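You operate a simulated robot arm through the tools that you are given. There is no shell and no other tool.

The job below is to be done with a simulated robot arm. You get a single attempt, and the scene is never put back.

JOB
Free the turntable, give it a quarter turn, lock it and sponge the tile clean.
Fine: put the sponge back. What is to be rubbed or washed off counts as gone when no trace of it is left.

Only the result counts: the job must be done as asked and must still hold three seconds after the hand-in. Knocking over, shifting, dropping, spilling or breaking anything else fails it.

ROBOT AND FRAMES
A 7-joint arm with a two-finger parallel gripper, fixed in place. Base frame: the origin is at the foot of the arm, x ahead of it, y to its left, z up; the work surface is at about z = 720. Lengths are in mm, angles in degrees, forces in N, time in s.
Its first joint turns from -166.0 to 166.0 degrees. Payload 4.4 kg.
The TCP is the grasp point between the finger pads, 23 mm short of the fingertips. In the tool frame z runs along the fingers and y along their closing line. Largest opening 94 mm; finger width 38, thickness 10; the body of the gripper, 54 by 96 mm, starts 39 mm behind the TCP.
Orientation is that of the tool frame in the base frame, as a unit quaternion [x, y, z, w]. With the fingers straight down and closing along the base's y, the tool's x points along the base's -x, its y along +y and its z along -z.

CONTROLS
- The arm moves only by the tool servo_tool. Its argument "steps" is a list of rows, each a list of 2 entries, a list of its own where there are three numbers: the shift along the tool's x, y, z in mm, then the turn, a rotation vector about the tool's x, y, z in degrees. In form: [[[x, y, z], [rx, ry, rz]], ...]. A call has 1 to 20 rows; each row shifts and turns the commanded pose from where the row before left it, along the tool's axes as they then stand. "claw" is the opening, from 0 (shut) to 1 (fully open), set as the call begins (left out, the last holds). A row lasts 0.2 s, in which the tool goes at most 50 mm and 8.6 degrees; a call with a longer step from one row to the next is refused whole, and so is a gripper value outside its range. A pose out of reach is approached as far as the arm can. The call stops where the force on the tool passes 40 N (or 10 N more than at its start, if that is more) or the arm is blocked; 0.2 s more then pass. Each finger travels about 108 mm/s and halts on what it meets, pressing with about 24 N; the grip force reading is that of the motor and also rises with nothing between the fingers. The clock runs only during rows and for 0.2 s after the last one: add rows that do not move to give the fingers time. The reply holds the time, the measured pose of the TCP, the force on the tool along the base axes, the opening and the grip force, in the units named above and with some noise, with the torque about the TCP (base axes, N m) and any sound that the robot's microphone picked up.
- Cameras (640 x 400 px; columns grow to the right, rows downward): "scene" is fixed at [48.4, 655.3, 1372.3]; the picture's right is [-0.34, -0.94, 0.00], its down [-0.38, 0.14, -0.92] and it looks along [0.86, -0.31, -0.40] (base axes); focal length 364 px, centre (320, 200). "wrist" rides on the gripper at [86, 16, -75] in the tool frame; the picture's right is [-0.18, 0.98, 0.00], its down [-0.58, -0.11, -0.81] and it looks along [-0.79, -0.15, 0.59] (tool axes); focal length 243 px, centre (320, 200). There is no depth. A picture from a camera that has moved, and an enlarged one, comes with that camera's place and axes in the base frame and with its lens. The place of the scene camera against the robot may be out by one fixed shift of up to 18 mm in any direction.
- snapshot(camera): a new picture of that camera. No time passes.
- close_up(camera, box): a new picture of the part [left, top, right, bottom] of that camera's present view, enlarged. No time passes.
- finish_job(): hands the job in; it is judged then, once.

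Nothing tells you positions but the pictures and the camera data. Unless the task says otherwise, let go and move clear before handing in.

The tools are called after ">>>" as name(argument=value, ...) on one line, values as JSON. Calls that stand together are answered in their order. servo_tool: Moves the arm, as the interface text tells. Its arguments: {"type":"object","properties":{"steps":{"type":"array","items":{"type":"array"}},"claw":{"type":"number"}},"required":["steps"]} The other tools are called the same way: snapshot (camera) takes a picture; close_up (camera, box) takes an enlarged picture of a part of a camera's view; finish_job () hands the job in.

At the start:

```text
clock: 0.0
position: [491.9, 374.9, 1099.9]
orientation: [0.0, 1.0, 0.001, 0.0]
ft_force: [0.3, -0.1, 1.0]
wrist_torque: [-0.01, 0.01, 0.02]
width: 93.9
finger_force: 0.0
```

scene: 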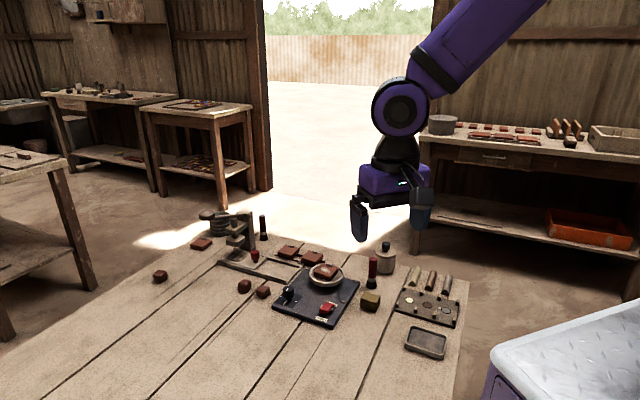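
wrist: 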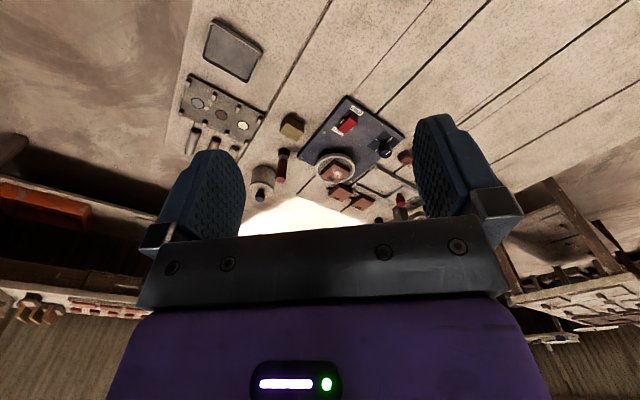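

I see a workbench with a dark plate that carries a turntable, a red switch and a black knob, plus stamps, a tray and what may be a sponge. I'll take enlarged pictures before moving.

>>> close_up(camera="scene", box=[260, 240, 380, 340])

>>> close_up(camera="scene", box=[340, 230, 480, 370])

>>> close_up(camera="scene", box=[140, 200, 340, 310])

>>> close_up(camera="wrist", box=[290, 80, 420, 220])

>>> close_up(camera="wrist", box=[170, 10, 320, 210])

```text
4.00 times, centred on (320, 290) of scene
camera zoom: at [48.4, 655.3, 1372.3], right [-0.34, -0.94, 0.0], down [-0.38, 0.14, -0.92], along [0.86, -0.31, -0.4], focal length 1454 px, centre (320, -160)
```

zoom: 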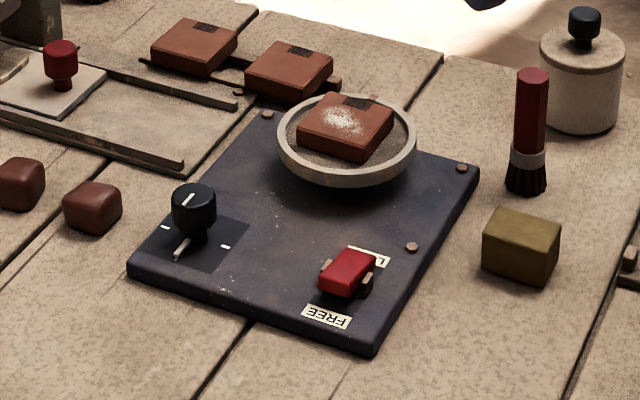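

```text
2.86 times, centred on (410, 300) of scene
camera zoom: at [48.4, 655.3, 1372.3], right [-0.34, -0.94, 0.0], down [-0.38, 0.14, -0.92], along [0.86, -0.31, -0.4], focal length 1038 px, centre (63, -86)
```

zoom: 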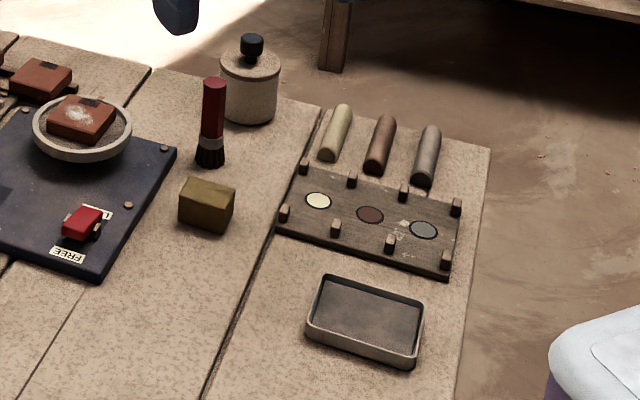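

```text
3.20 times, centred on (240, 255) of scene
camera zoom: at [48.4, 655.3, 1372.3], right [-0.34, -0.94, 0.0], down [-0.38, 0.14, -0.92], along [0.86, -0.31, -0.4], focal length 1163 px, centre (576, 24)
```

zoom: 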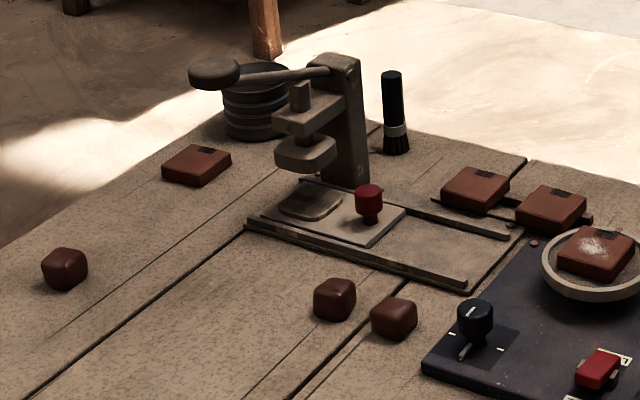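

```text
2.86 times, centred on (355, 150) of wrist
camera zoom: at [405.1, 391.4, 1173.4], right [0.18, 0.98, 0.0], down [0.58, -0.11, 0.81], along [0.79, -0.15, -0.59], focal length 693 px, centre (220, 343)
```

zoom: 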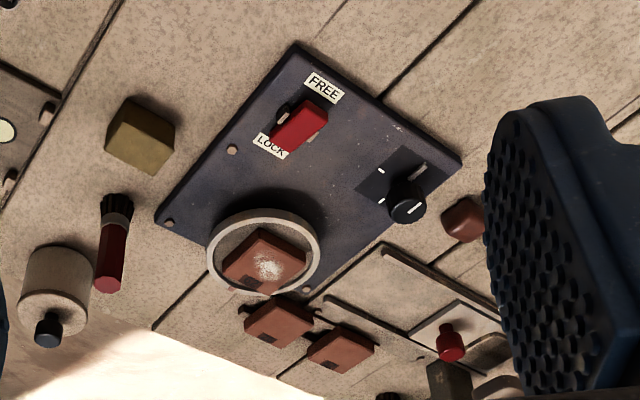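

```text
2.00 times, centred on (245, 110) of wrist
camera zoom: at [405.1, 391.4, 1173.4], right [0.18, 0.98, 0.0], down [0.58, -0.11, 0.81], along [0.79, -0.15, -0.59], focal length 485 px, centre (470, 380)
```

zoom: 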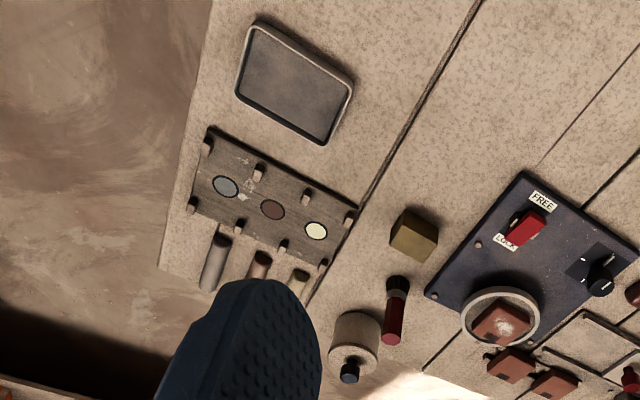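

The plate carries a LOCK/FREE red rocker, a black knob with tick marks and the turntable with a dusty tile. The olive block beside it looks like the sponge. I'll zoom in further on each part.

>>> close_up(camera="wrist", box=[325, 95, 375, 140])

>>> close_up(camera="wrist", box=[355, 100, 415, 170])

>>> close_up(camera="wrist", box=[310, 140, 370, 190])

>>> close_up(camera="scene", box=[310, 295, 345, 330])

>>> close_up(camera="scene", box=[280, 280, 315, 310])

>>> close_up(camera="scene", box=[300, 255, 350, 290])

>>> close_up(camera="scene", box=[350, 235, 400, 320])

>>> close_up(camera="scene", box=[390, 315, 455, 365])

```text
8.89 times, centred on (350, 118) of wrist
camera zoom: at [405.1, 391.4, 1173.4], right [0.18, 0.98, 0.0], down [0.58, -0.11, 0.81], along [0.79, -0.15, -0.59], focal length 2157 px, centre (53, 933)
```

zoom: 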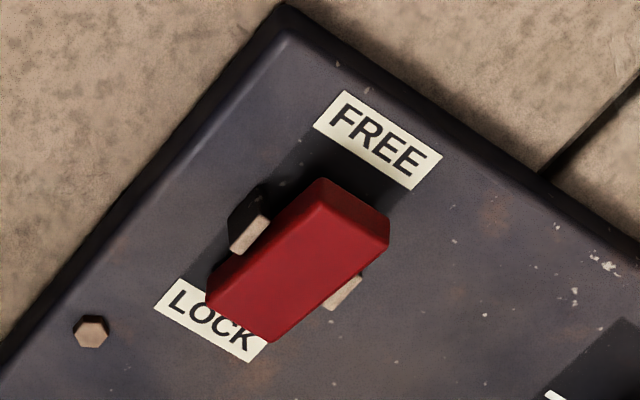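

```text
5.71 times, centred on (385, 135) of wrist
camera zoom: at [405.1, 391.4, 1173.4], right [0.18, 0.98, 0.0], down [0.58, -0.11, 0.81], along [0.79, -0.15, -0.59], focal length 1386 px, centre (-51, 571)
```

zoom: 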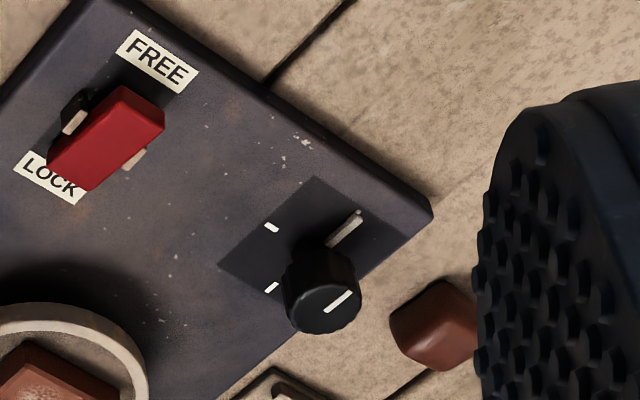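

```text
8.00 times, centred on (340, 165) of wrist
camera zoom: at [405.1, 391.4, 1173.4], right [0.18, 0.98, 0.0], down [0.58, -0.11, 0.81], along [0.79, -0.15, -0.59], focal length 1941 px, centre (160, 480)
```

zoom: 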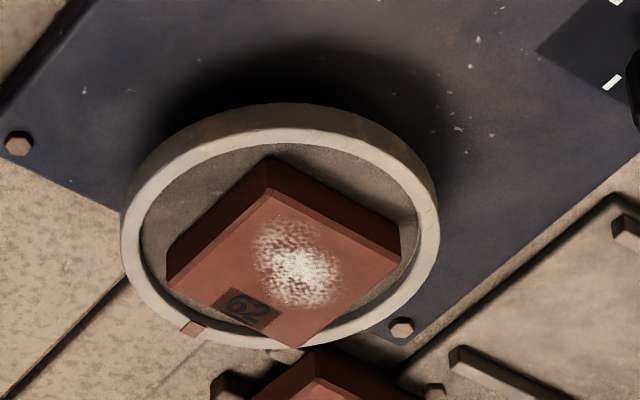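

```text
11.43 times, centred on (328, 312) of scene
camera zoom: at [48.4, 655.3, 1372.3], right [-0.34, -0.94, 0.0], down [-0.38, 0.14, -0.92], along [0.86, -0.31, -0.4], focal length 4154 px, centre (234, -1086)
```

zoom: 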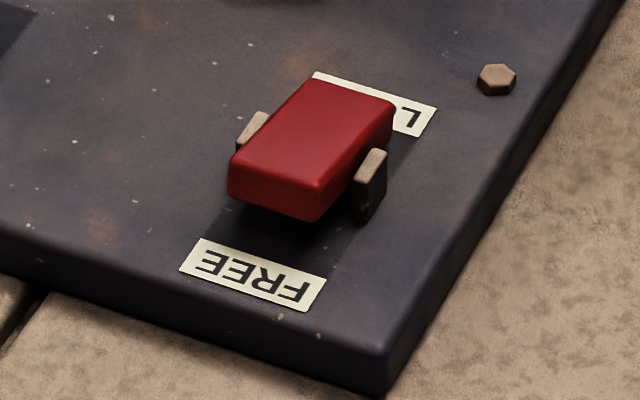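

```text
13.33 times, centred on (298, 295) of scene
camera zoom: at [48.4, 655.3, 1372.3], right [-0.34, -0.94, 0.0], down [-0.38, 0.14, -0.92], along [0.86, -0.31, -0.4], focal length 4846 px, centre (620, -1067)
```

zoom: 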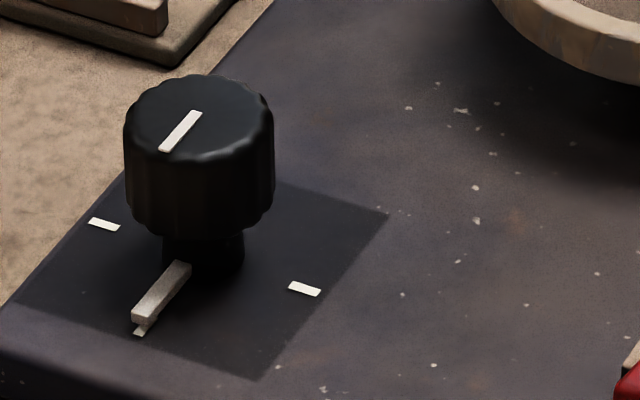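

```text
11.43 times, centred on (325, 272) of scene
camera zoom: at [48.4, 655.3, 1372.3], right [-0.34, -0.94, 0.0], down [-0.38, 0.14, -0.92], along [0.86, -0.31, -0.4], focal length 4154 px, centre (263, -629)
```

zoom: 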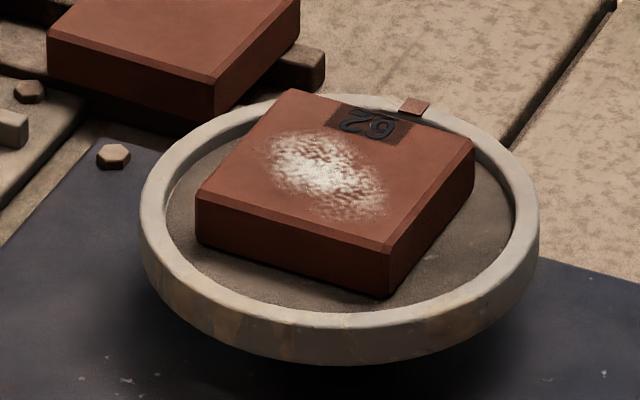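

```text
4.71 times, centred on (375, 278) of scene
camera zoom: at [48.4, 655.3, 1372.3], right [-0.34, -0.94, 0.0], down [-0.38, 0.14, -0.92], along [0.86, -0.31, -0.4], focal length 1710 px, centre (61, -165)
```

zoom: 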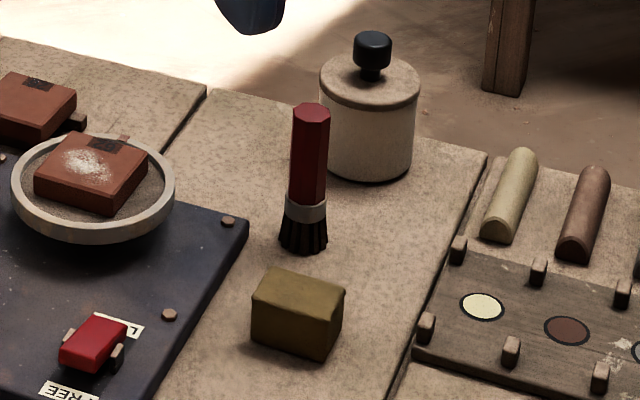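

```text
8.00 times, centred on (422, 340) of scene
camera zoom: at [48.4, 655.3, 1372.3], right [-0.34, -0.94, 0.0], down [-0.38, 0.14, -0.92], along [0.86, -0.31, -0.4], focal length 2908 px, centre (-500, -920)
```

zoom: 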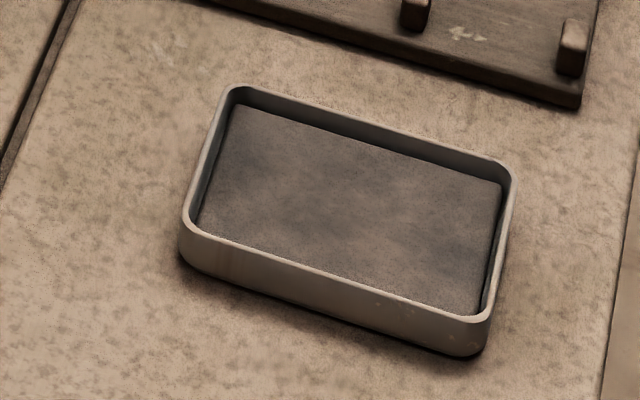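

The rocker sits with its LOCK end down, and the knob pointer is at the middle of three ticks 90° apart. I'll move closer above the plate to measure positions.

>>> servo_tool(steps=[[[-25, 2.5, 20], [0, 0, 0]], [[-25, 2.5, 20], [0, 0, 0]], [[-25, 2.5, 20], [0, 0, 0]], [[-25, 2.5, 20], [0, 0, 0]], [[-25, 2.5, 20], [0, 0, 0]], [[-23, 2.5, 20], [0, 0, 0]], [[0, 0, 0], [0, 0, 0]]], claw=1)

>>> snapshot(camera="wrist")

>>> snapshot(camera="scene")

```text
clock: 1.6
position: [640.1, 389.3, 980.0]
orientation: [0.0, 1.0, 0.0, -0.001]
ft_force: [0.2, -0.3, 0.0]
wrist_torque: [-0.01, -0.02, 0.01]
width: 94.0
finger_force: 0.0
```

```text
taken
camera wrist: at [553.2, 405.6, 1054.1], right [0.18, 0.98, 0.0], down [0.58, -0.11, 0.81], along [0.79, -0.15, -0.59], focal length 243 px, centre (320, 200)
```

wrist: 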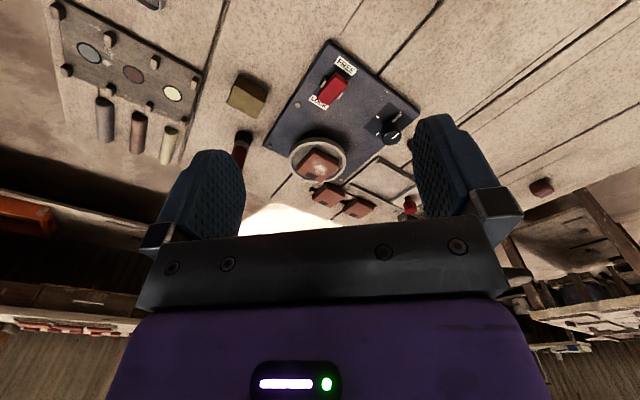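

```text
taken
```

scene: 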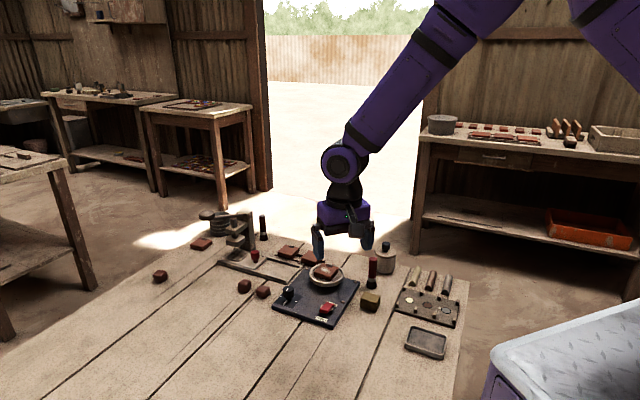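

The view is closer now. I'll take precise enlarged views from here.

>>> close_up(camera="wrist", box=[300, 35, 380, 85])

>>> close_up(camera="wrist", box=[260, 35, 420, 195])

>>> close_up(camera="wrist", box=[355, 95, 435, 145])

>>> close_up(camera="wrist", box=[280, 130, 360, 190])

>>> close_up(camera="wrist", box=[200, 60, 280, 120])

```text
8.00 times, centred on (340, 60) of wrist
camera zoom: at [553.2, 405.6, 1054.1], right [0.18, 0.98, 0.0], down [0.58, -0.11, 0.81], along [0.79, -0.15, -0.59], focal length 1941 px, centre (160, 1320)
```

zoom: 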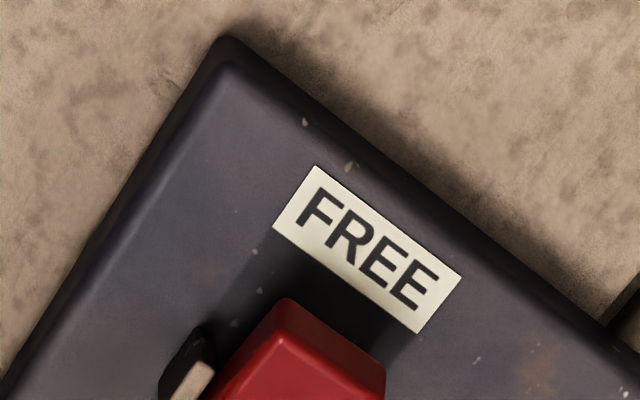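

```text
2.50 times, centred on (340, 115) of wrist
camera zoom: at [553.2, 405.6, 1054.1], right [0.18, 0.98, 0.0], down [0.58, -0.11, 0.81], along [0.79, -0.15, -0.59], focal length 606 px, centre (270, 412)
```

zoom: 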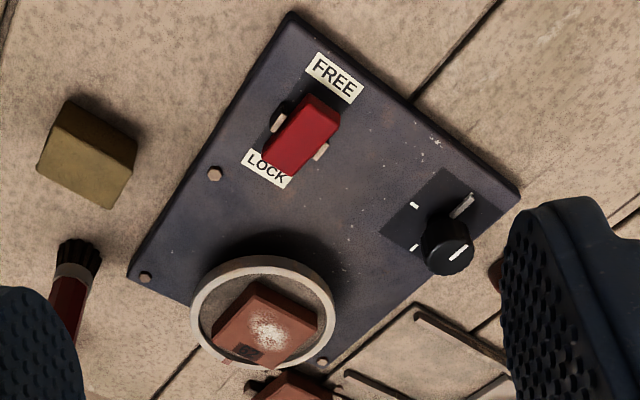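

```text
8.00 times, centred on (395, 120) of wrist
camera zoom: at [553.2, 405.6, 1054.1], right [0.18, 0.98, 0.0], down [0.58, -0.11, 0.81], along [0.79, -0.15, -0.59], focal length 1941 px, centre (-280, 840)
```

zoom: 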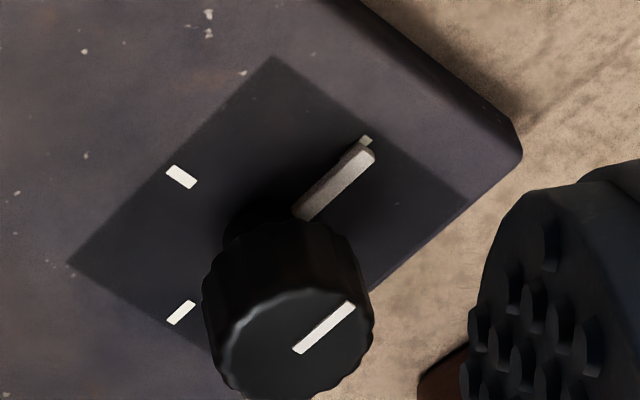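

```text
6.67 times, centred on (320, 160) of wrist
camera zoom: at [553.2, 405.6, 1054.1], right [0.18, 0.98, 0.0], down [0.58, -0.11, 0.81], along [0.79, -0.15, -0.59], focal length 1618 px, centre (320, 467)
```

zoom: 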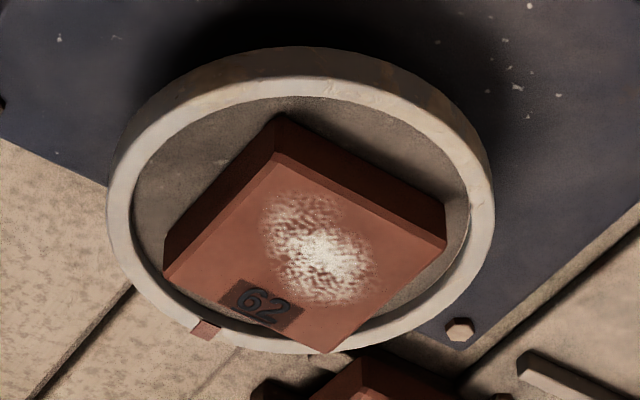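

```text
6.67 times, centred on (240, 90) of wrist
camera zoom: at [553.2, 405.6, 1054.1], right [0.18, 0.98, 0.0], down [0.58, -0.11, 0.81], along [0.79, -0.15, -0.59], focal length 1618 px, centre (853, 933)
```

zoom: 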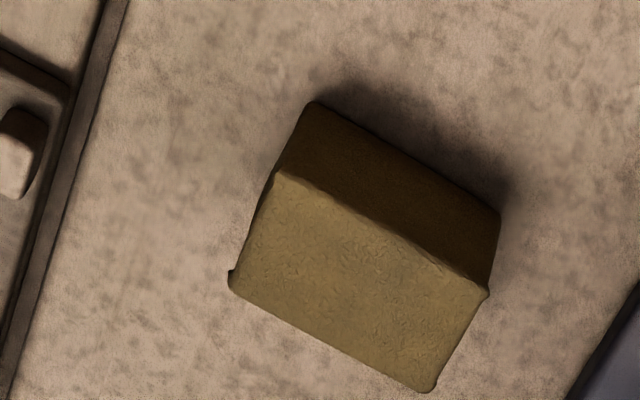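

Triangulated in mm:
- **Plate:** top at about z 736, yawed 45°.
- **Rocker:** centre near (726, 390), with the FREE end raised to z≈756 at (711, 403).
- **Knob:** top near (810, 468, 763).
- **Sponge:** about 45×30×27, centre near (723, 269).

Next I'll close the gripper, turn it -45° and hover over the FREE end.

>>> servo_tool(steps=[[[0, 0, 0], [0, 0, -7.5]], [[0, 0, 0], [0, 0, -7.5]], [[0, 0, 0], [0, 0, -7.5]], [[0, 0, 0], [0, 0, -7.5]], [[0, 0, 0], [0, 0, -7.5]], [[0, 0, 0], [0, 0, -7.5]], [[-15.1, -10.6, 32.5], [0, 0, 0]], [[-15.1, -10.6, 32.5], [0, 0, 0]], [[-15.1, -10.6, 32.5], [0, 0, 0]], [[-15.1, -10.6, 32.5], [0, 0, 0]], [[0, 0, 0], [0, 0, 0]]], claw=0)

>>> snapshot(camera="wrist")

>>> close_up(camera="scene", box=[260, 220, 400, 340])

```text
clock: 4.0
position: [713.3, 403.0, 850.0]
orientation: [-0.383, 0.924, 0.001, 0.0]
ft_force: [-1.0, -0.2, -0.8]
wrist_torque: [-0.02, 0.01, 0.03]
width: 0.0
finger_force: 23.8
```

```text
taken
camera wrist: at [639.5, 353.8, 923.3], right [-0.56, 0.83, 0.0], down [0.49, 0.33, 0.81], along [0.67, 0.46, -0.59], focal length 243 px, centre (320, 200)
```

wrist: 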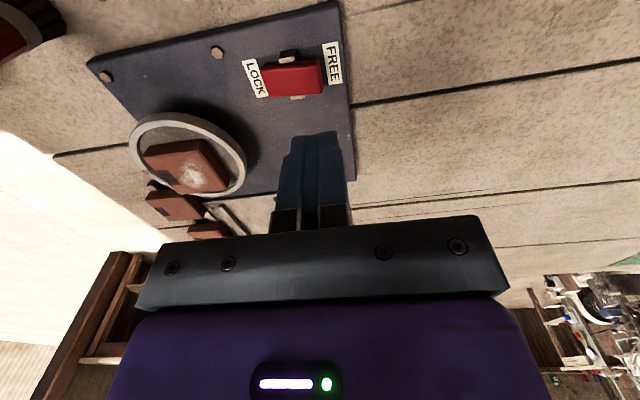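

```text
3.33 times, centred on (330, 280) of scene
camera zoom: at [48.4, 655.3, 1372.3], right [-0.34, -0.94, 0.0], down [-0.38, 0.14, -0.92], along [0.86, -0.31, -0.4], focal length 1212 px, centre (287, -67)
```

zoom: 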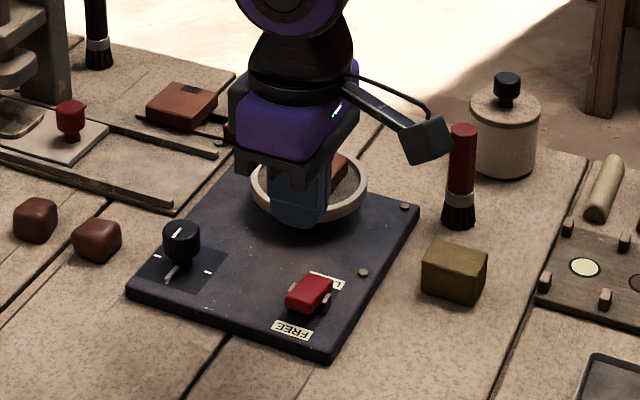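

The gripper is above the FREE end. I'll take a close look to refine the rocker's location.

>>> close_up(camera="wrist", box=[230, 30, 350, 110])

>>> close_up(camera="wrist", box=[120, 100, 260, 200])

```text
5.00 times, centred on (290, 70) of wrist
camera zoom: at [639.5, 353.8, 923.3], right [-0.56, 0.83, 0.0], down [0.49, 0.33, 0.81], along [0.67, 0.46, -0.59], focal length 1213 px, centre (470, 850)
```

zoom: 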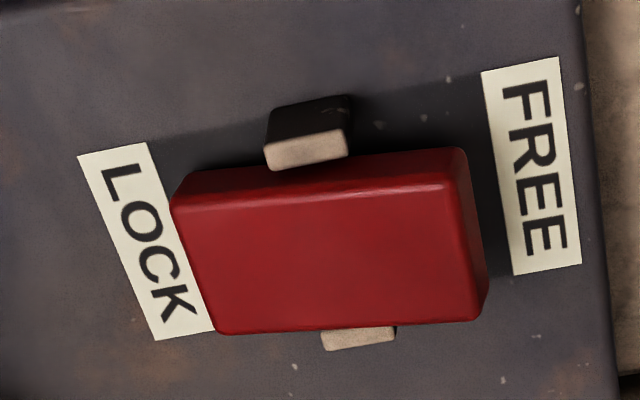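

```text
4.00 times, centred on (190, 150) of wrist
camera zoom: at [639.5, 353.8, 923.3], right [-0.56, 0.83, 0.0], down [0.49, 0.33, 0.81], along [0.67, 0.46, -0.59], focal length 970 px, centre (840, 400)
```

zoom: 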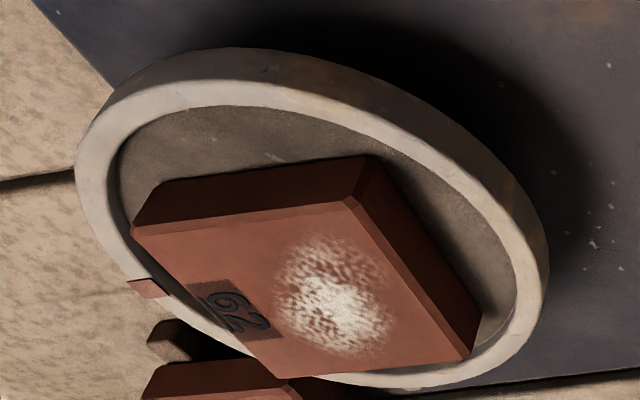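

The position is confirmed, so I'll descend and press the FREE end in small steps.

>>> servo_tool(steps=[[[0, 0, 30], [0, 0, 0]], [[0, 0, 30], [0, 0, 0]], [[0, 0, 7], [0, 0, 0]], [[0, 0, 3], [0, 0, 0]], [[0, 0, 3], [0, 0, 0]], [[0, 0, 3], [0, 0, 0]], [[0, 0, 2], [0, 0, 0]], [[0, 0, 2], [0, 0, 0]]])

>>> close_up(camera="scene", box=[290, 260, 370, 340])

```text
clock: 5.8
position: [713.2, 402.6, 770.3]
orientation: [-0.383, 0.924, 0.001, 0.001]
ft_force: [-2.7, -2.6, 12.6]
wrist_torque: [-0.19, 0.06, -0.03]
width: 0.0
finger_force: 23.8
```

```text
5.00 times, centred on (330, 300) of scene
camera zoom: at [48.4, 655.3, 1372.3], right [-0.34, -0.94, 0.0], down [-0.38, 0.14, -0.92], along [0.86, -0.31, -0.4], focal length 1817 px, centre (270, -300)
```

zoom: 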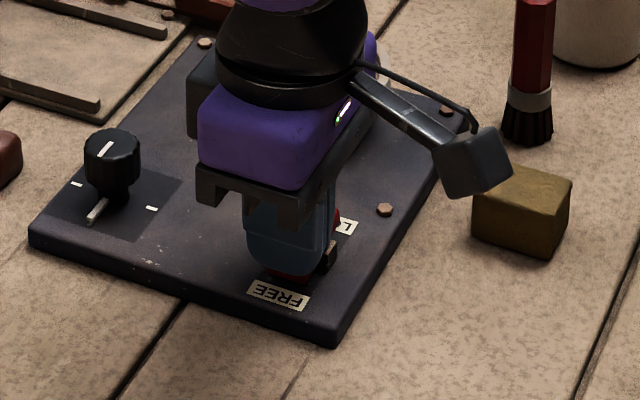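

The rocker is under about 12 N. I'll press a little further.

>>> servo_tool(steps=[[[0, 0, 2], [0, 0, 0]], [[0, 0, 2], [0, 0, 0]], [[0, 0, 1], [0, 0, 0]], [[0, 0, 1], [0, 0, 0]]])

>>> close_up(camera="wrist", box=[200, 30, 400, 150])

```text
clock: 6.3
position: [714.3, 402.5, 771.0]
orientation: [-0.383, 0.924, -0.001, 0.0]
ft_force: [-10.5, -9.7, 18.5]
wrist_torque: [-0.5, 0.24, -0.18]
width: 0.2
finger_force: 23.8
stopped in row 2: the force on the tool passed its limit at 44 N (the readings are from after the stop); the commanded pose is now the measured one
```

```text
3.20 times, centred on (300, 90) of wrist
camera zoom: at [639.6, 353.6, 844.1], right [-0.56, 0.83, 0.0], down [0.49, 0.33, 0.81], along [0.67, 0.46, -0.59], focal length 776 px, centre (384, 552)
```

zoom: 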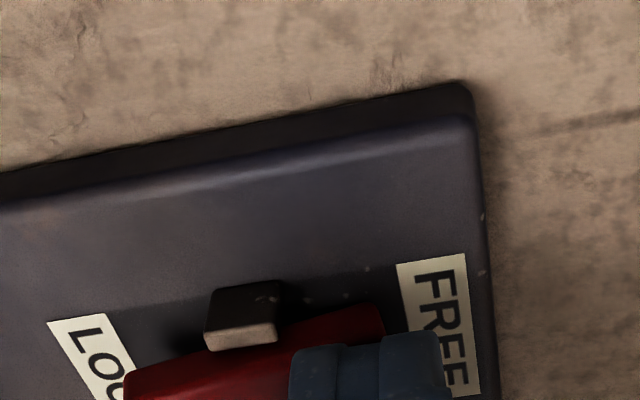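

I hit the force limit, so the rocker may have bottomed out. I'll lift off and check.

>>> servo_tool(steps=[[[0, 0, -10], [0, 0, 0]], [[0, 0, -30], [0, 0, 0]], [[0, 0, -30], [0, 0, 0]], [[0, 0, 0], [0, 0, 0]]])

>>> close_up(camera="wrist", box=[230, 30, 350, 110])

>>> close_up(camera="scene", box=[310, 295, 345, 330])

```text
clock: 7.3
position: [715.5, 402.4, 839.7]
orientation: [-0.383, 0.924, 0.001, 0.001]
ft_force: [0.1, 0.0, -0.2]
wrist_torque: [0.04, -0.02, -0.02]
width: 0.0
finger_force: 23.7
```

```text
5.00 times, centred on (290, 70) of wrist
camera zoom: at [640.7, 353.7, 913.0], right [-0.56, 0.83, 0.0], down [0.49, 0.33, 0.81], along [0.67, 0.46, -0.59], focal length 1213 px, centre (470, 850)
```

zoom: 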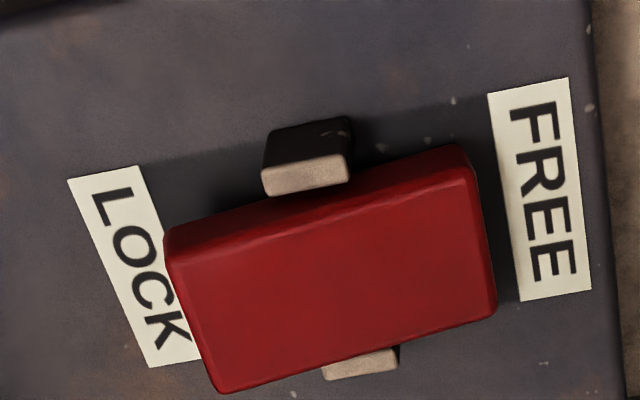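

```text
11.43 times, centred on (328, 312) of scene
camera zoom: at [48.4, 655.3, 1372.3], right [-0.34, -0.94, 0.0], down [-0.38, 0.14, -0.92], along [0.86, -0.31, -0.4], focal length 4154 px, centre (234, -1086)
```

zoom: 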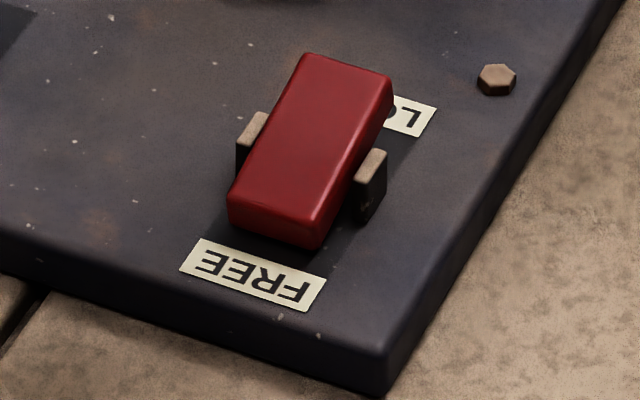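

The rocker flipped: its FREE end is down. Next I'll turn the gripper to close across the knob pointer and hover above the knob.

>>> servo_tool(steps=[[[0, 0, -15], [0, 0, 7.5]], [[0, 0, -15], [0, 0, 7.5]], [[0, 0, 0], [0, 0, 7.5]], [[0, 0, 0], [0, 0, 7.5]], [[0, 0, 0], [0, 0, 7.5]], [[0, 0, 0], [0, 0, 7.5]], [[0, 0, 0], [0, 0, 7.5]], [[0, 0, 0], [0, 0, 7.5]], [[0, 0, 0], [0, 0, 7.5]], [[0, 0, 0], [0, 0, 7.5]], [[0, 0, 0], [0, 0, 7.5]], [[0, 0, 0], [0, 0, 7.5]], [[-5.05, 28.35, 0], [0, 0, 0]], [[-5.05, 28.35, 0], [0, 0, 0]], [[-5.05, 28.35, 0], [0, 0, 0]], [[-5.05, 28.35, 0], [0, 0, 0]], [[0, 0, 0], [0, 0, 0]]], claw=0.5)

>>> snapshot(camera="wrist")

>>> close_up(camera="scene", box=[240, 210, 360, 340])

```text
clock: 10.9
position: [808.8, 469.2, 870.0]
orientation: [0.383, 0.924, 0.001, 0.0]
ft_force: [0.4, 0.0, 0.6]
wrist_torque: [0.02, 0.02, 0.02]
width: 47.1
finger_force: 0.0
```

```text
taken
camera wrist: at [758.1, 542.8, 944.2], right [0.83, 0.56, 0.0], down [0.33, -0.49, 0.81], along [0.46, -0.66, -0.59], focal length 243 px, centre (320, 200)
```

wrist: 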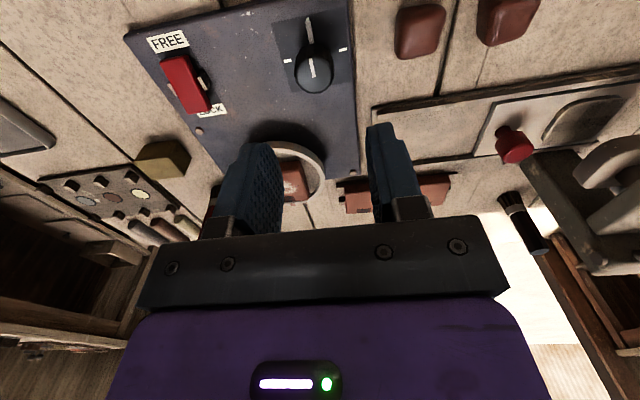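

```text
3.08 times, centred on (300, 275) of scene
camera zoom: at [48.4, 655.3, 1372.3], right [-0.34, -0.94, 0.0], down [-0.38, 0.14, -0.92], along [0.86, -0.31, -0.4], focal length 1118 px, centre (382, -31)
```

zoom: 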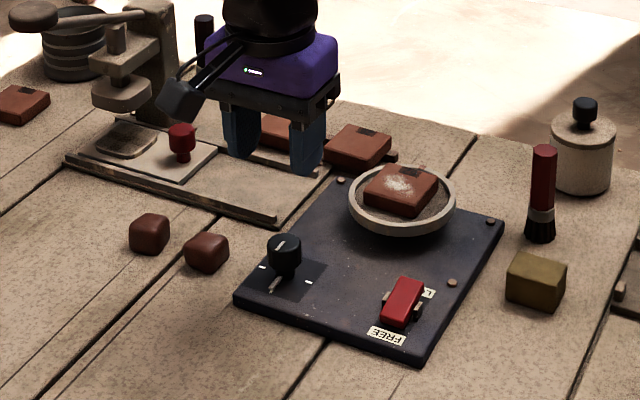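

Everything looks clear. I'll zoom in to refine the knob centre.

>>> close_up(camera="wrist", box=[270, 0, 370, 100])

>>> close_up(camera="wrist", box=[340, 0, 520, 120])

```text
4.00 times, centred on (320, 50) of wrist
camera zoom: at [758.1, 542.8, 944.2], right [0.83, 0.56, 0.0], down [0.33, -0.49, 0.81], along [0.46, -0.66, -0.59], focal length 970 px, centre (320, 800)
```

zoom: 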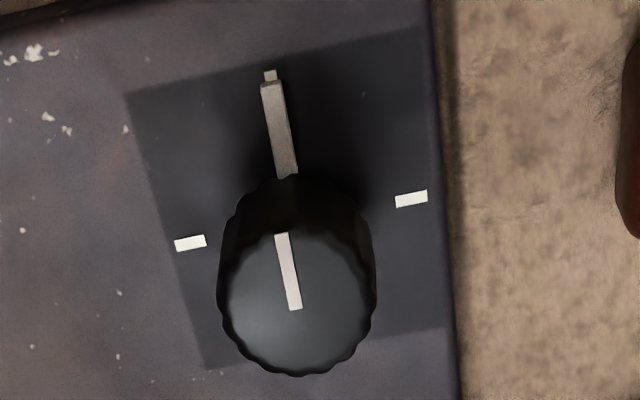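

```text
3.33 times, centred on (430, 60) of wrist
camera zoom: at [758.1, 542.8, 944.2], right [0.83, 0.56, 0.0], down [0.33, -0.49, 0.81], along [0.46, -0.66, -0.59], focal length 809 px, centre (-47, 667)
```

zoom: 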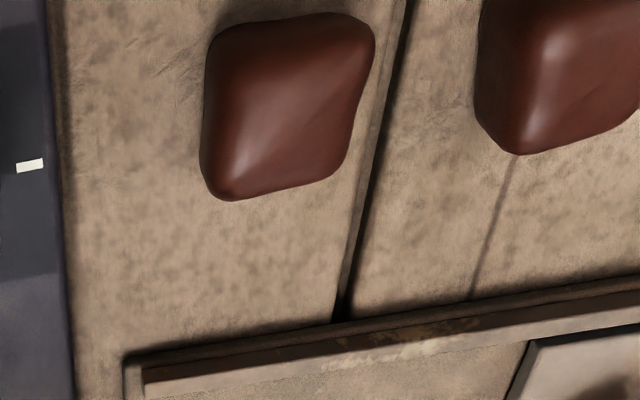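

Combining three views puts the knob at (804.6, 467.2) with its top at z 769. I'll descend around it and grip.

>>> servo_tool(steps=[[[1.56, -4.4, 20], [0, 0, 0]], [[0, 0, 25], [0, 0, 0]], [[0, 0, 25], [0, 0, 0]], [[0, 0, 15], [0, 0, 0]], [[0, 0, 8], [0, 0, 0]], [[0, 0, 5], [0, 0, 0]]], claw=0.5)

>>> close_up(camera="scene", box=[260, 260, 330, 320])

>>> snapshot(camera="wrist")

```text
clock: 12.3
position: [805.4, 468.0, 769.9]
orientation: [0.383, 0.924, 0.001, 0.0]
ft_force: [-0.1, -0.2, -0.2]
wrist_torque: [0.04, -0.01, -0.02]
width: 47.0
finger_force: 0.1
```

```text
6.67 times, centred on (295, 290) of scene
camera zoom: at [48.4, 655.3, 1372.3], right [-0.34, -0.94, 0.0], down [-0.38, 0.14, -0.92], along [0.86, -0.31, -0.4], focal length 2423 px, centre (487, -400)
```

zoom: 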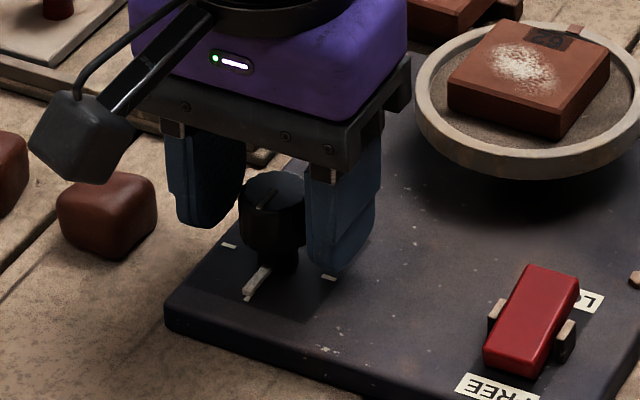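

```text
taken
camera wrist: at [753.9, 540.2, 845.0], right [0.83, 0.56, 0.0], down [0.33, -0.49, 0.81], along [0.46, -0.66, -0.59], focal length 243 px, centre (320, 200)
```

wrist: 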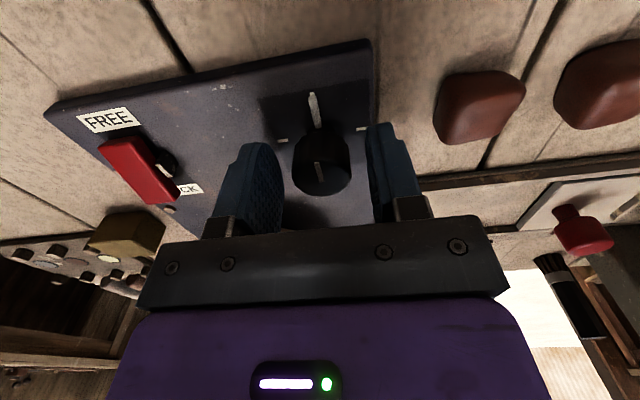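

The fingers straddle the knob cleanly, so I'll close on it.

>>> servo_tool(steps=[[[0, 0, 0], [0, 0, 0]], [[0, 0, 0], [0, 0, 0]], [[0, 0, 0], [0, 0, 0]]], claw=0)

>>> close_up(camera="wrist", box=[230, 70, 430, 220])

```text
clock: 13.1
position: [805.9, 467.8, 769.2]
orientation: [0.382, 0.924, 0.002, 0.0]
ft_force: [8.2, 5.9, -2.8]
wrist_torque: [-0.03, 0.18, 0.0]
width: 30.0
finger_force: 44.9
```

```text
2.67 times, centred on (330, 145) of wrist
camera zoom: at [754.3, 540.6, 844.9], right [0.83, 0.56, 0.0], down [0.33, -0.49, 0.81], along [0.46, -0.66, -0.59], focal length 647 px, centre (293, 347)
```

zoom: 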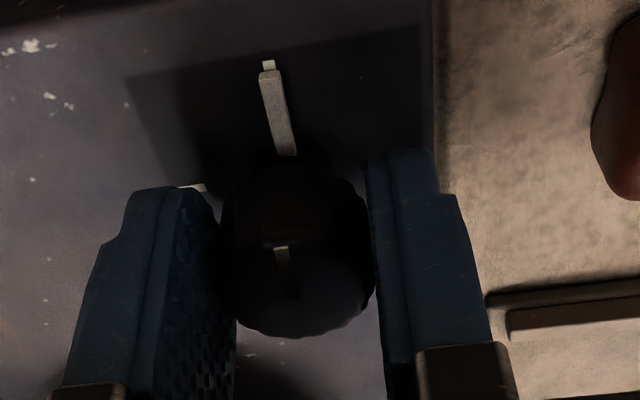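

The knob is held at 30 mm width. I'll relieve the small side load, turn 30° and check that the turntable follows.

>>> servo_tool(steps=[[[0, 0.8, 0], [0, 0, 0]], [[0, 0, 0], [0, 0, -6]], [[0, 0, 0], [0, 0, -6]], [[0, 0, 0], [0, 0, -6]], [[0, 0, 0], [0, 0, -6]], [[0, 0, 0], [0, 0, -6]], [[0, 0, 0], [0, 0, 0]]])

>>> close_up(camera="scene", box=[260, 245, 360, 325])

```text
clock: 14.7
position: [804.6, 467.2, 771.4]
orientation: [0.13, 0.991, 0.0, 0.0]
ft_force: [-1.7, -14.2, 4.0]
wrist_torque: [-0.38, 0.7, 0.0]
width: 30.0
finger_force: 44.6
```

```text
5.00 times, centred on (310, 285) of scene
camera zoom: at [48.4, 655.3, 1372.3], right [-0.34, -0.94, 0.0], down [-0.38, 0.14, -0.92], along [0.86, -0.31, -0.4], focal length 1817 px, centre (370, -225)
```

zoom: 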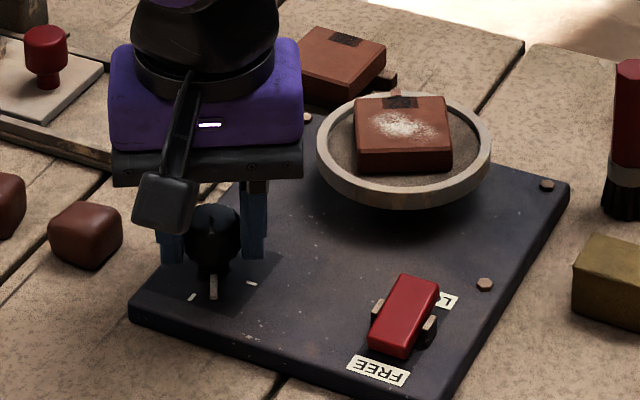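

The turntable turns with the knob, so I'll continue to the full 90°.

>>> servo_tool(steps=[[[0, 0, 0], [0, 0, -6]], [[0, 0, 0], [0, 0, -6]], [[0, 0, 0], [0, 0, -6]], [[0, 0, 0], [0, 0, -6]], [[0, 0, 0], [0, 0, -6]], [[0, 0, 0], [0, 0, -6]], [[0, 0, 0], [0, 0, -6]], [[0, 0, 0], [0, 0, -6]], [[0, 0, 0], [0, 0, -6]], [[0, 0, 0], [0, 0, -6]], [[0, 0, 0], [0, 0, 0]]])

>>> close_up(camera="scene", box=[260, 245, 360, 325])

>>> close_up(camera="wrist", box=[200, 40, 450, 220])

```text
clock: 17.1
position: [806.2, 467.5, 771.3]
orientation: [-0.383, 0.924, 0.0, 0.0]
ft_force: [1.4, -34.3, -7.6]
wrist_torque: [-0.4, 1.24, -0.02]
width: 29.7
finger_force: 45.0
```

```text
5.00 times, centred on (310, 285) of scene
camera zoom: at [48.4, 655.3, 1372.3], right [-0.34, -0.94, 0.0], down [-0.38, 0.14, -0.92], along [0.86, -0.31, -0.4], focal length 1817 px, centre (370, -225)
```

zoom: 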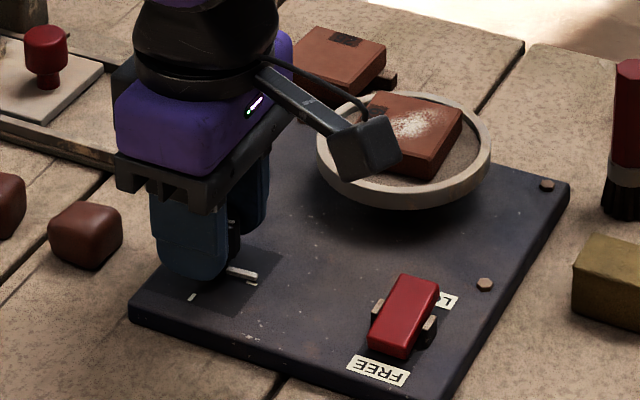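

```text
2.22 times, centred on (325, 130) of wrist
camera zoom: at [732.2, 417.3, 844.7], right [-0.56, 0.83, 0.0], down [0.49, 0.33, 0.81], along [0.67, 0.46, -0.59], focal length 539 px, centre (309, 356)
```

zoom: 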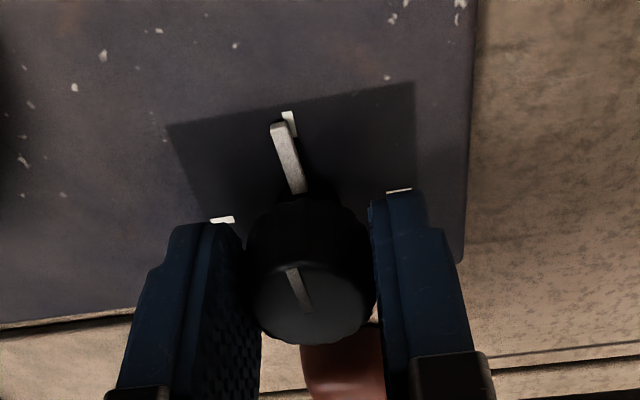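

The pointer reads near the tick, maybe a few degrees off, and there is some side load. I'll open the fingers, rise and measure.

>>> servo_tool(steps=[[[0, 0, 0], [0, 0, 0]], [[0, 0, 0], [0, 0, 0]], [[0, 0, -20], [0, 0, 0]], [[0, 0, -40], [0, 0, 0]], [[0, 0, -40], [0, 0, 0]], [[0, 0, 0], [0, 0, 0]]], claw=0.5)

>>> snapshot(camera="wrist")

>>> close_up(camera="wrist", box=[270, 0, 370, 100])

>>> close_up(camera="scene", box=[280, 280, 315, 310])

>>> close_up(camera="scene", box=[300, 255, 350, 290])

```text
clock: 18.5
position: [806.5, 467.4, 872.1]
orientation: [-0.383, 0.924, 0.0, 0.001]
ft_force: [0.4, -0.5, -0.6]
wrist_torque: [-0.02, 0.02, 0.0]
width: 47.0
finger_force: 0.1
```

```text
taken
camera wrist: at [731.4, 418.9, 945.0], right [-0.56, 0.83, 0.0], down [0.49, 0.33, 0.81], along [0.67, 0.46, -0.59], focal length 243 px, centre (320, 200)
```

wrist: 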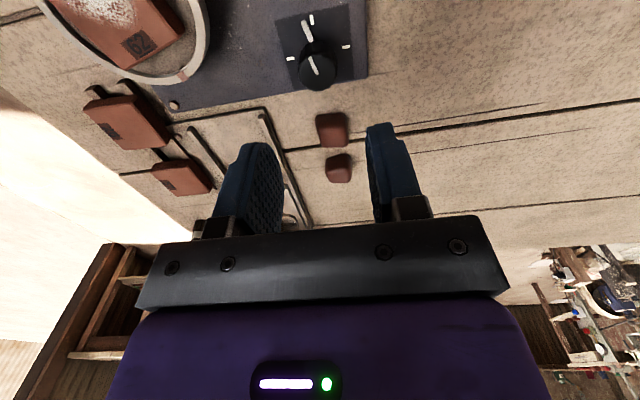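

```text
4.00 times, centred on (320, 50) of wrist
camera zoom: at [731.4, 418.9, 945.0], right [-0.56, 0.83, 0.0], down [0.49, 0.33, 0.81], along [0.67, 0.46, -0.59], focal length 970 px, centre (320, 800)
```

zoom: 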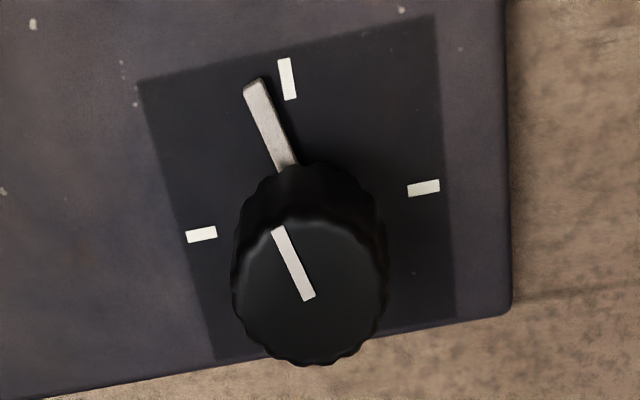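

```text
13.33 times, centred on (298, 295) of scene
camera zoom: at [48.4, 655.3, 1372.3], right [-0.34, -0.94, 0.0], down [-0.38, 0.14, -0.92], along [0.86, -0.31, -0.4], focal length 4846 px, centre (620, -1067)
```

zoom: 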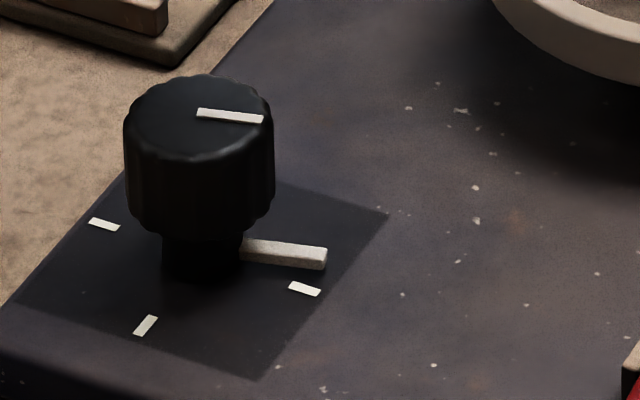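

```text
11.43 times, centred on (325, 272) of scene
camera zoom: at [48.4, 655.3, 1372.3], right [-0.34, -0.94, 0.0], down [-0.38, 0.14, -0.92], along [0.86, -0.31, -0.4], focal length 4154 px, centre (263, -629)
```

zoom: 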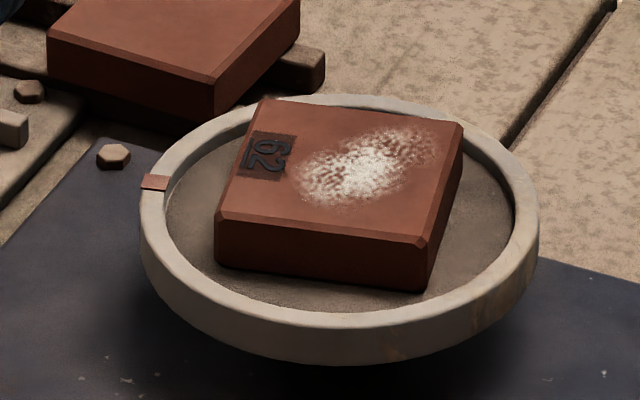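

The knob overshot: the pointer is about 12° past the tick, and some of that came from the release. I'll regrip aligned with the pointer and turn it back.

>>> servo_tool(steps=[[[0, 0, 0], [0, 0, -6.2]], [[0, 0, 0], [0, 0, -6.3]], [[1.4, 1.2, 20], [0, 0, 0]], [[0, 0, 30], [0, 0, 0]], [[0, 0, 30], [0, 0, 0]], [[0, 0, 12], [0, 0, 0]], [[0, 0, 8], [0, 0, 0]], [[0, 0, 0], [0, 0, 0]]], claw=0.5)

>>> close_up(camera="wrist", box=[200, 40, 450, 220])

```text
clock: 20.3
position: [802.7, 468.6, 771.5]
orientation: [-0.481, 0.877, 0.0, 0.001]
ft_force: [-1.0, -0.9, -0.1]
wrist_torque: [-0.04, -0.01, -0.01]
width: 47.0
finger_force: 0.0
```

```text
2.22 times, centred on (325, 130) of wrist
camera zoom: at [741.6, 403.9, 844.8], right [-0.73, 0.68, 0.0], down [0.4, 0.43, 0.81], along [0.55, 0.59, -0.59], focal length 539 px, centre (309, 356)
```

zoom: 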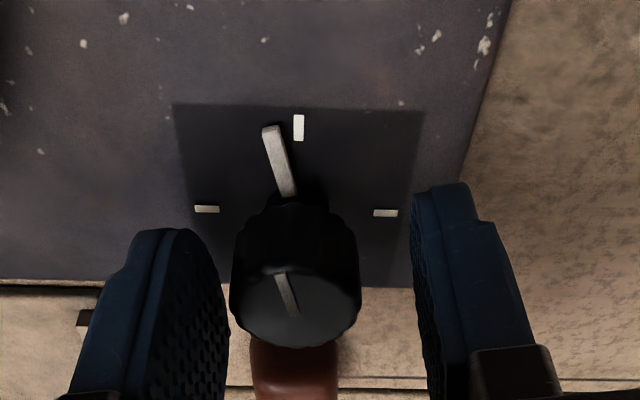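

In this view the knob sits about 3 mm to the left of the grip centre. I'll shift over and close gently on it.

>>> servo_tool(steps=[[[0, -2.9, 0], [0, 0, 0]], [[0, 0, 0], [0, 0, 0]]], claw=0.5)

>>> close_up(camera="wrist", box=[200, 40, 450, 220])

>>> servo_tool(steps=[[[0, 0, 0], [0, 0, 0]], [[0, 0, 0], [0, 0, 0]]], claw=0.32)

>>> close_up(camera="wrist", box=[200, 40, 450, 220])

```text
clock: 20.9
position: [806.1, 467.0, 771.3]
orientation: [-0.481, 0.877, 0.0, 0.001]
ft_force: [0.3, 0.6, 0.6]
wrist_torque: [-0.01, 0.03, -0.03]
width: 47.1
finger_force: 0.0
```

```text
2.22 times, centred on (325, 130) of wrist
camera zoom: at [744.4, 402.3, 844.9], right [-0.73, 0.68, 0.0], down [0.4, 0.43, 0.81], along [0.55, 0.59, -0.59], focal length 539 px, centre (309, 356)
```

zoom: 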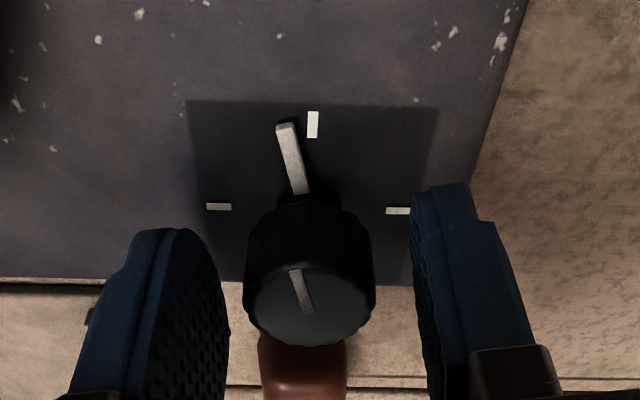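

```text
clock: 21.5
position: [806.3, 465.1, 771.9]
orientation: [-0.481, 0.877, 0.0, 0.001]
ft_force: [0.3, 0.5, 0.5]
wrist_torque: [-0.01, 0.0, -0.01]
width: 30.2
finger_force: 0.0
```

```text
2.22 times, centred on (325, 130) of wrist
camera zoom: at [744.4, 402.3, 844.9], right [-0.73, 0.68, 0.0], down [0.4, 0.43, 0.81], along [0.55, 0.59, -0.59], focal length 539 px, centre (309, 356)
```

zoom: 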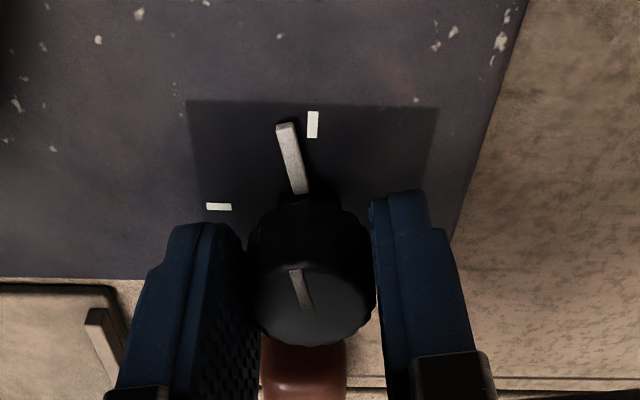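

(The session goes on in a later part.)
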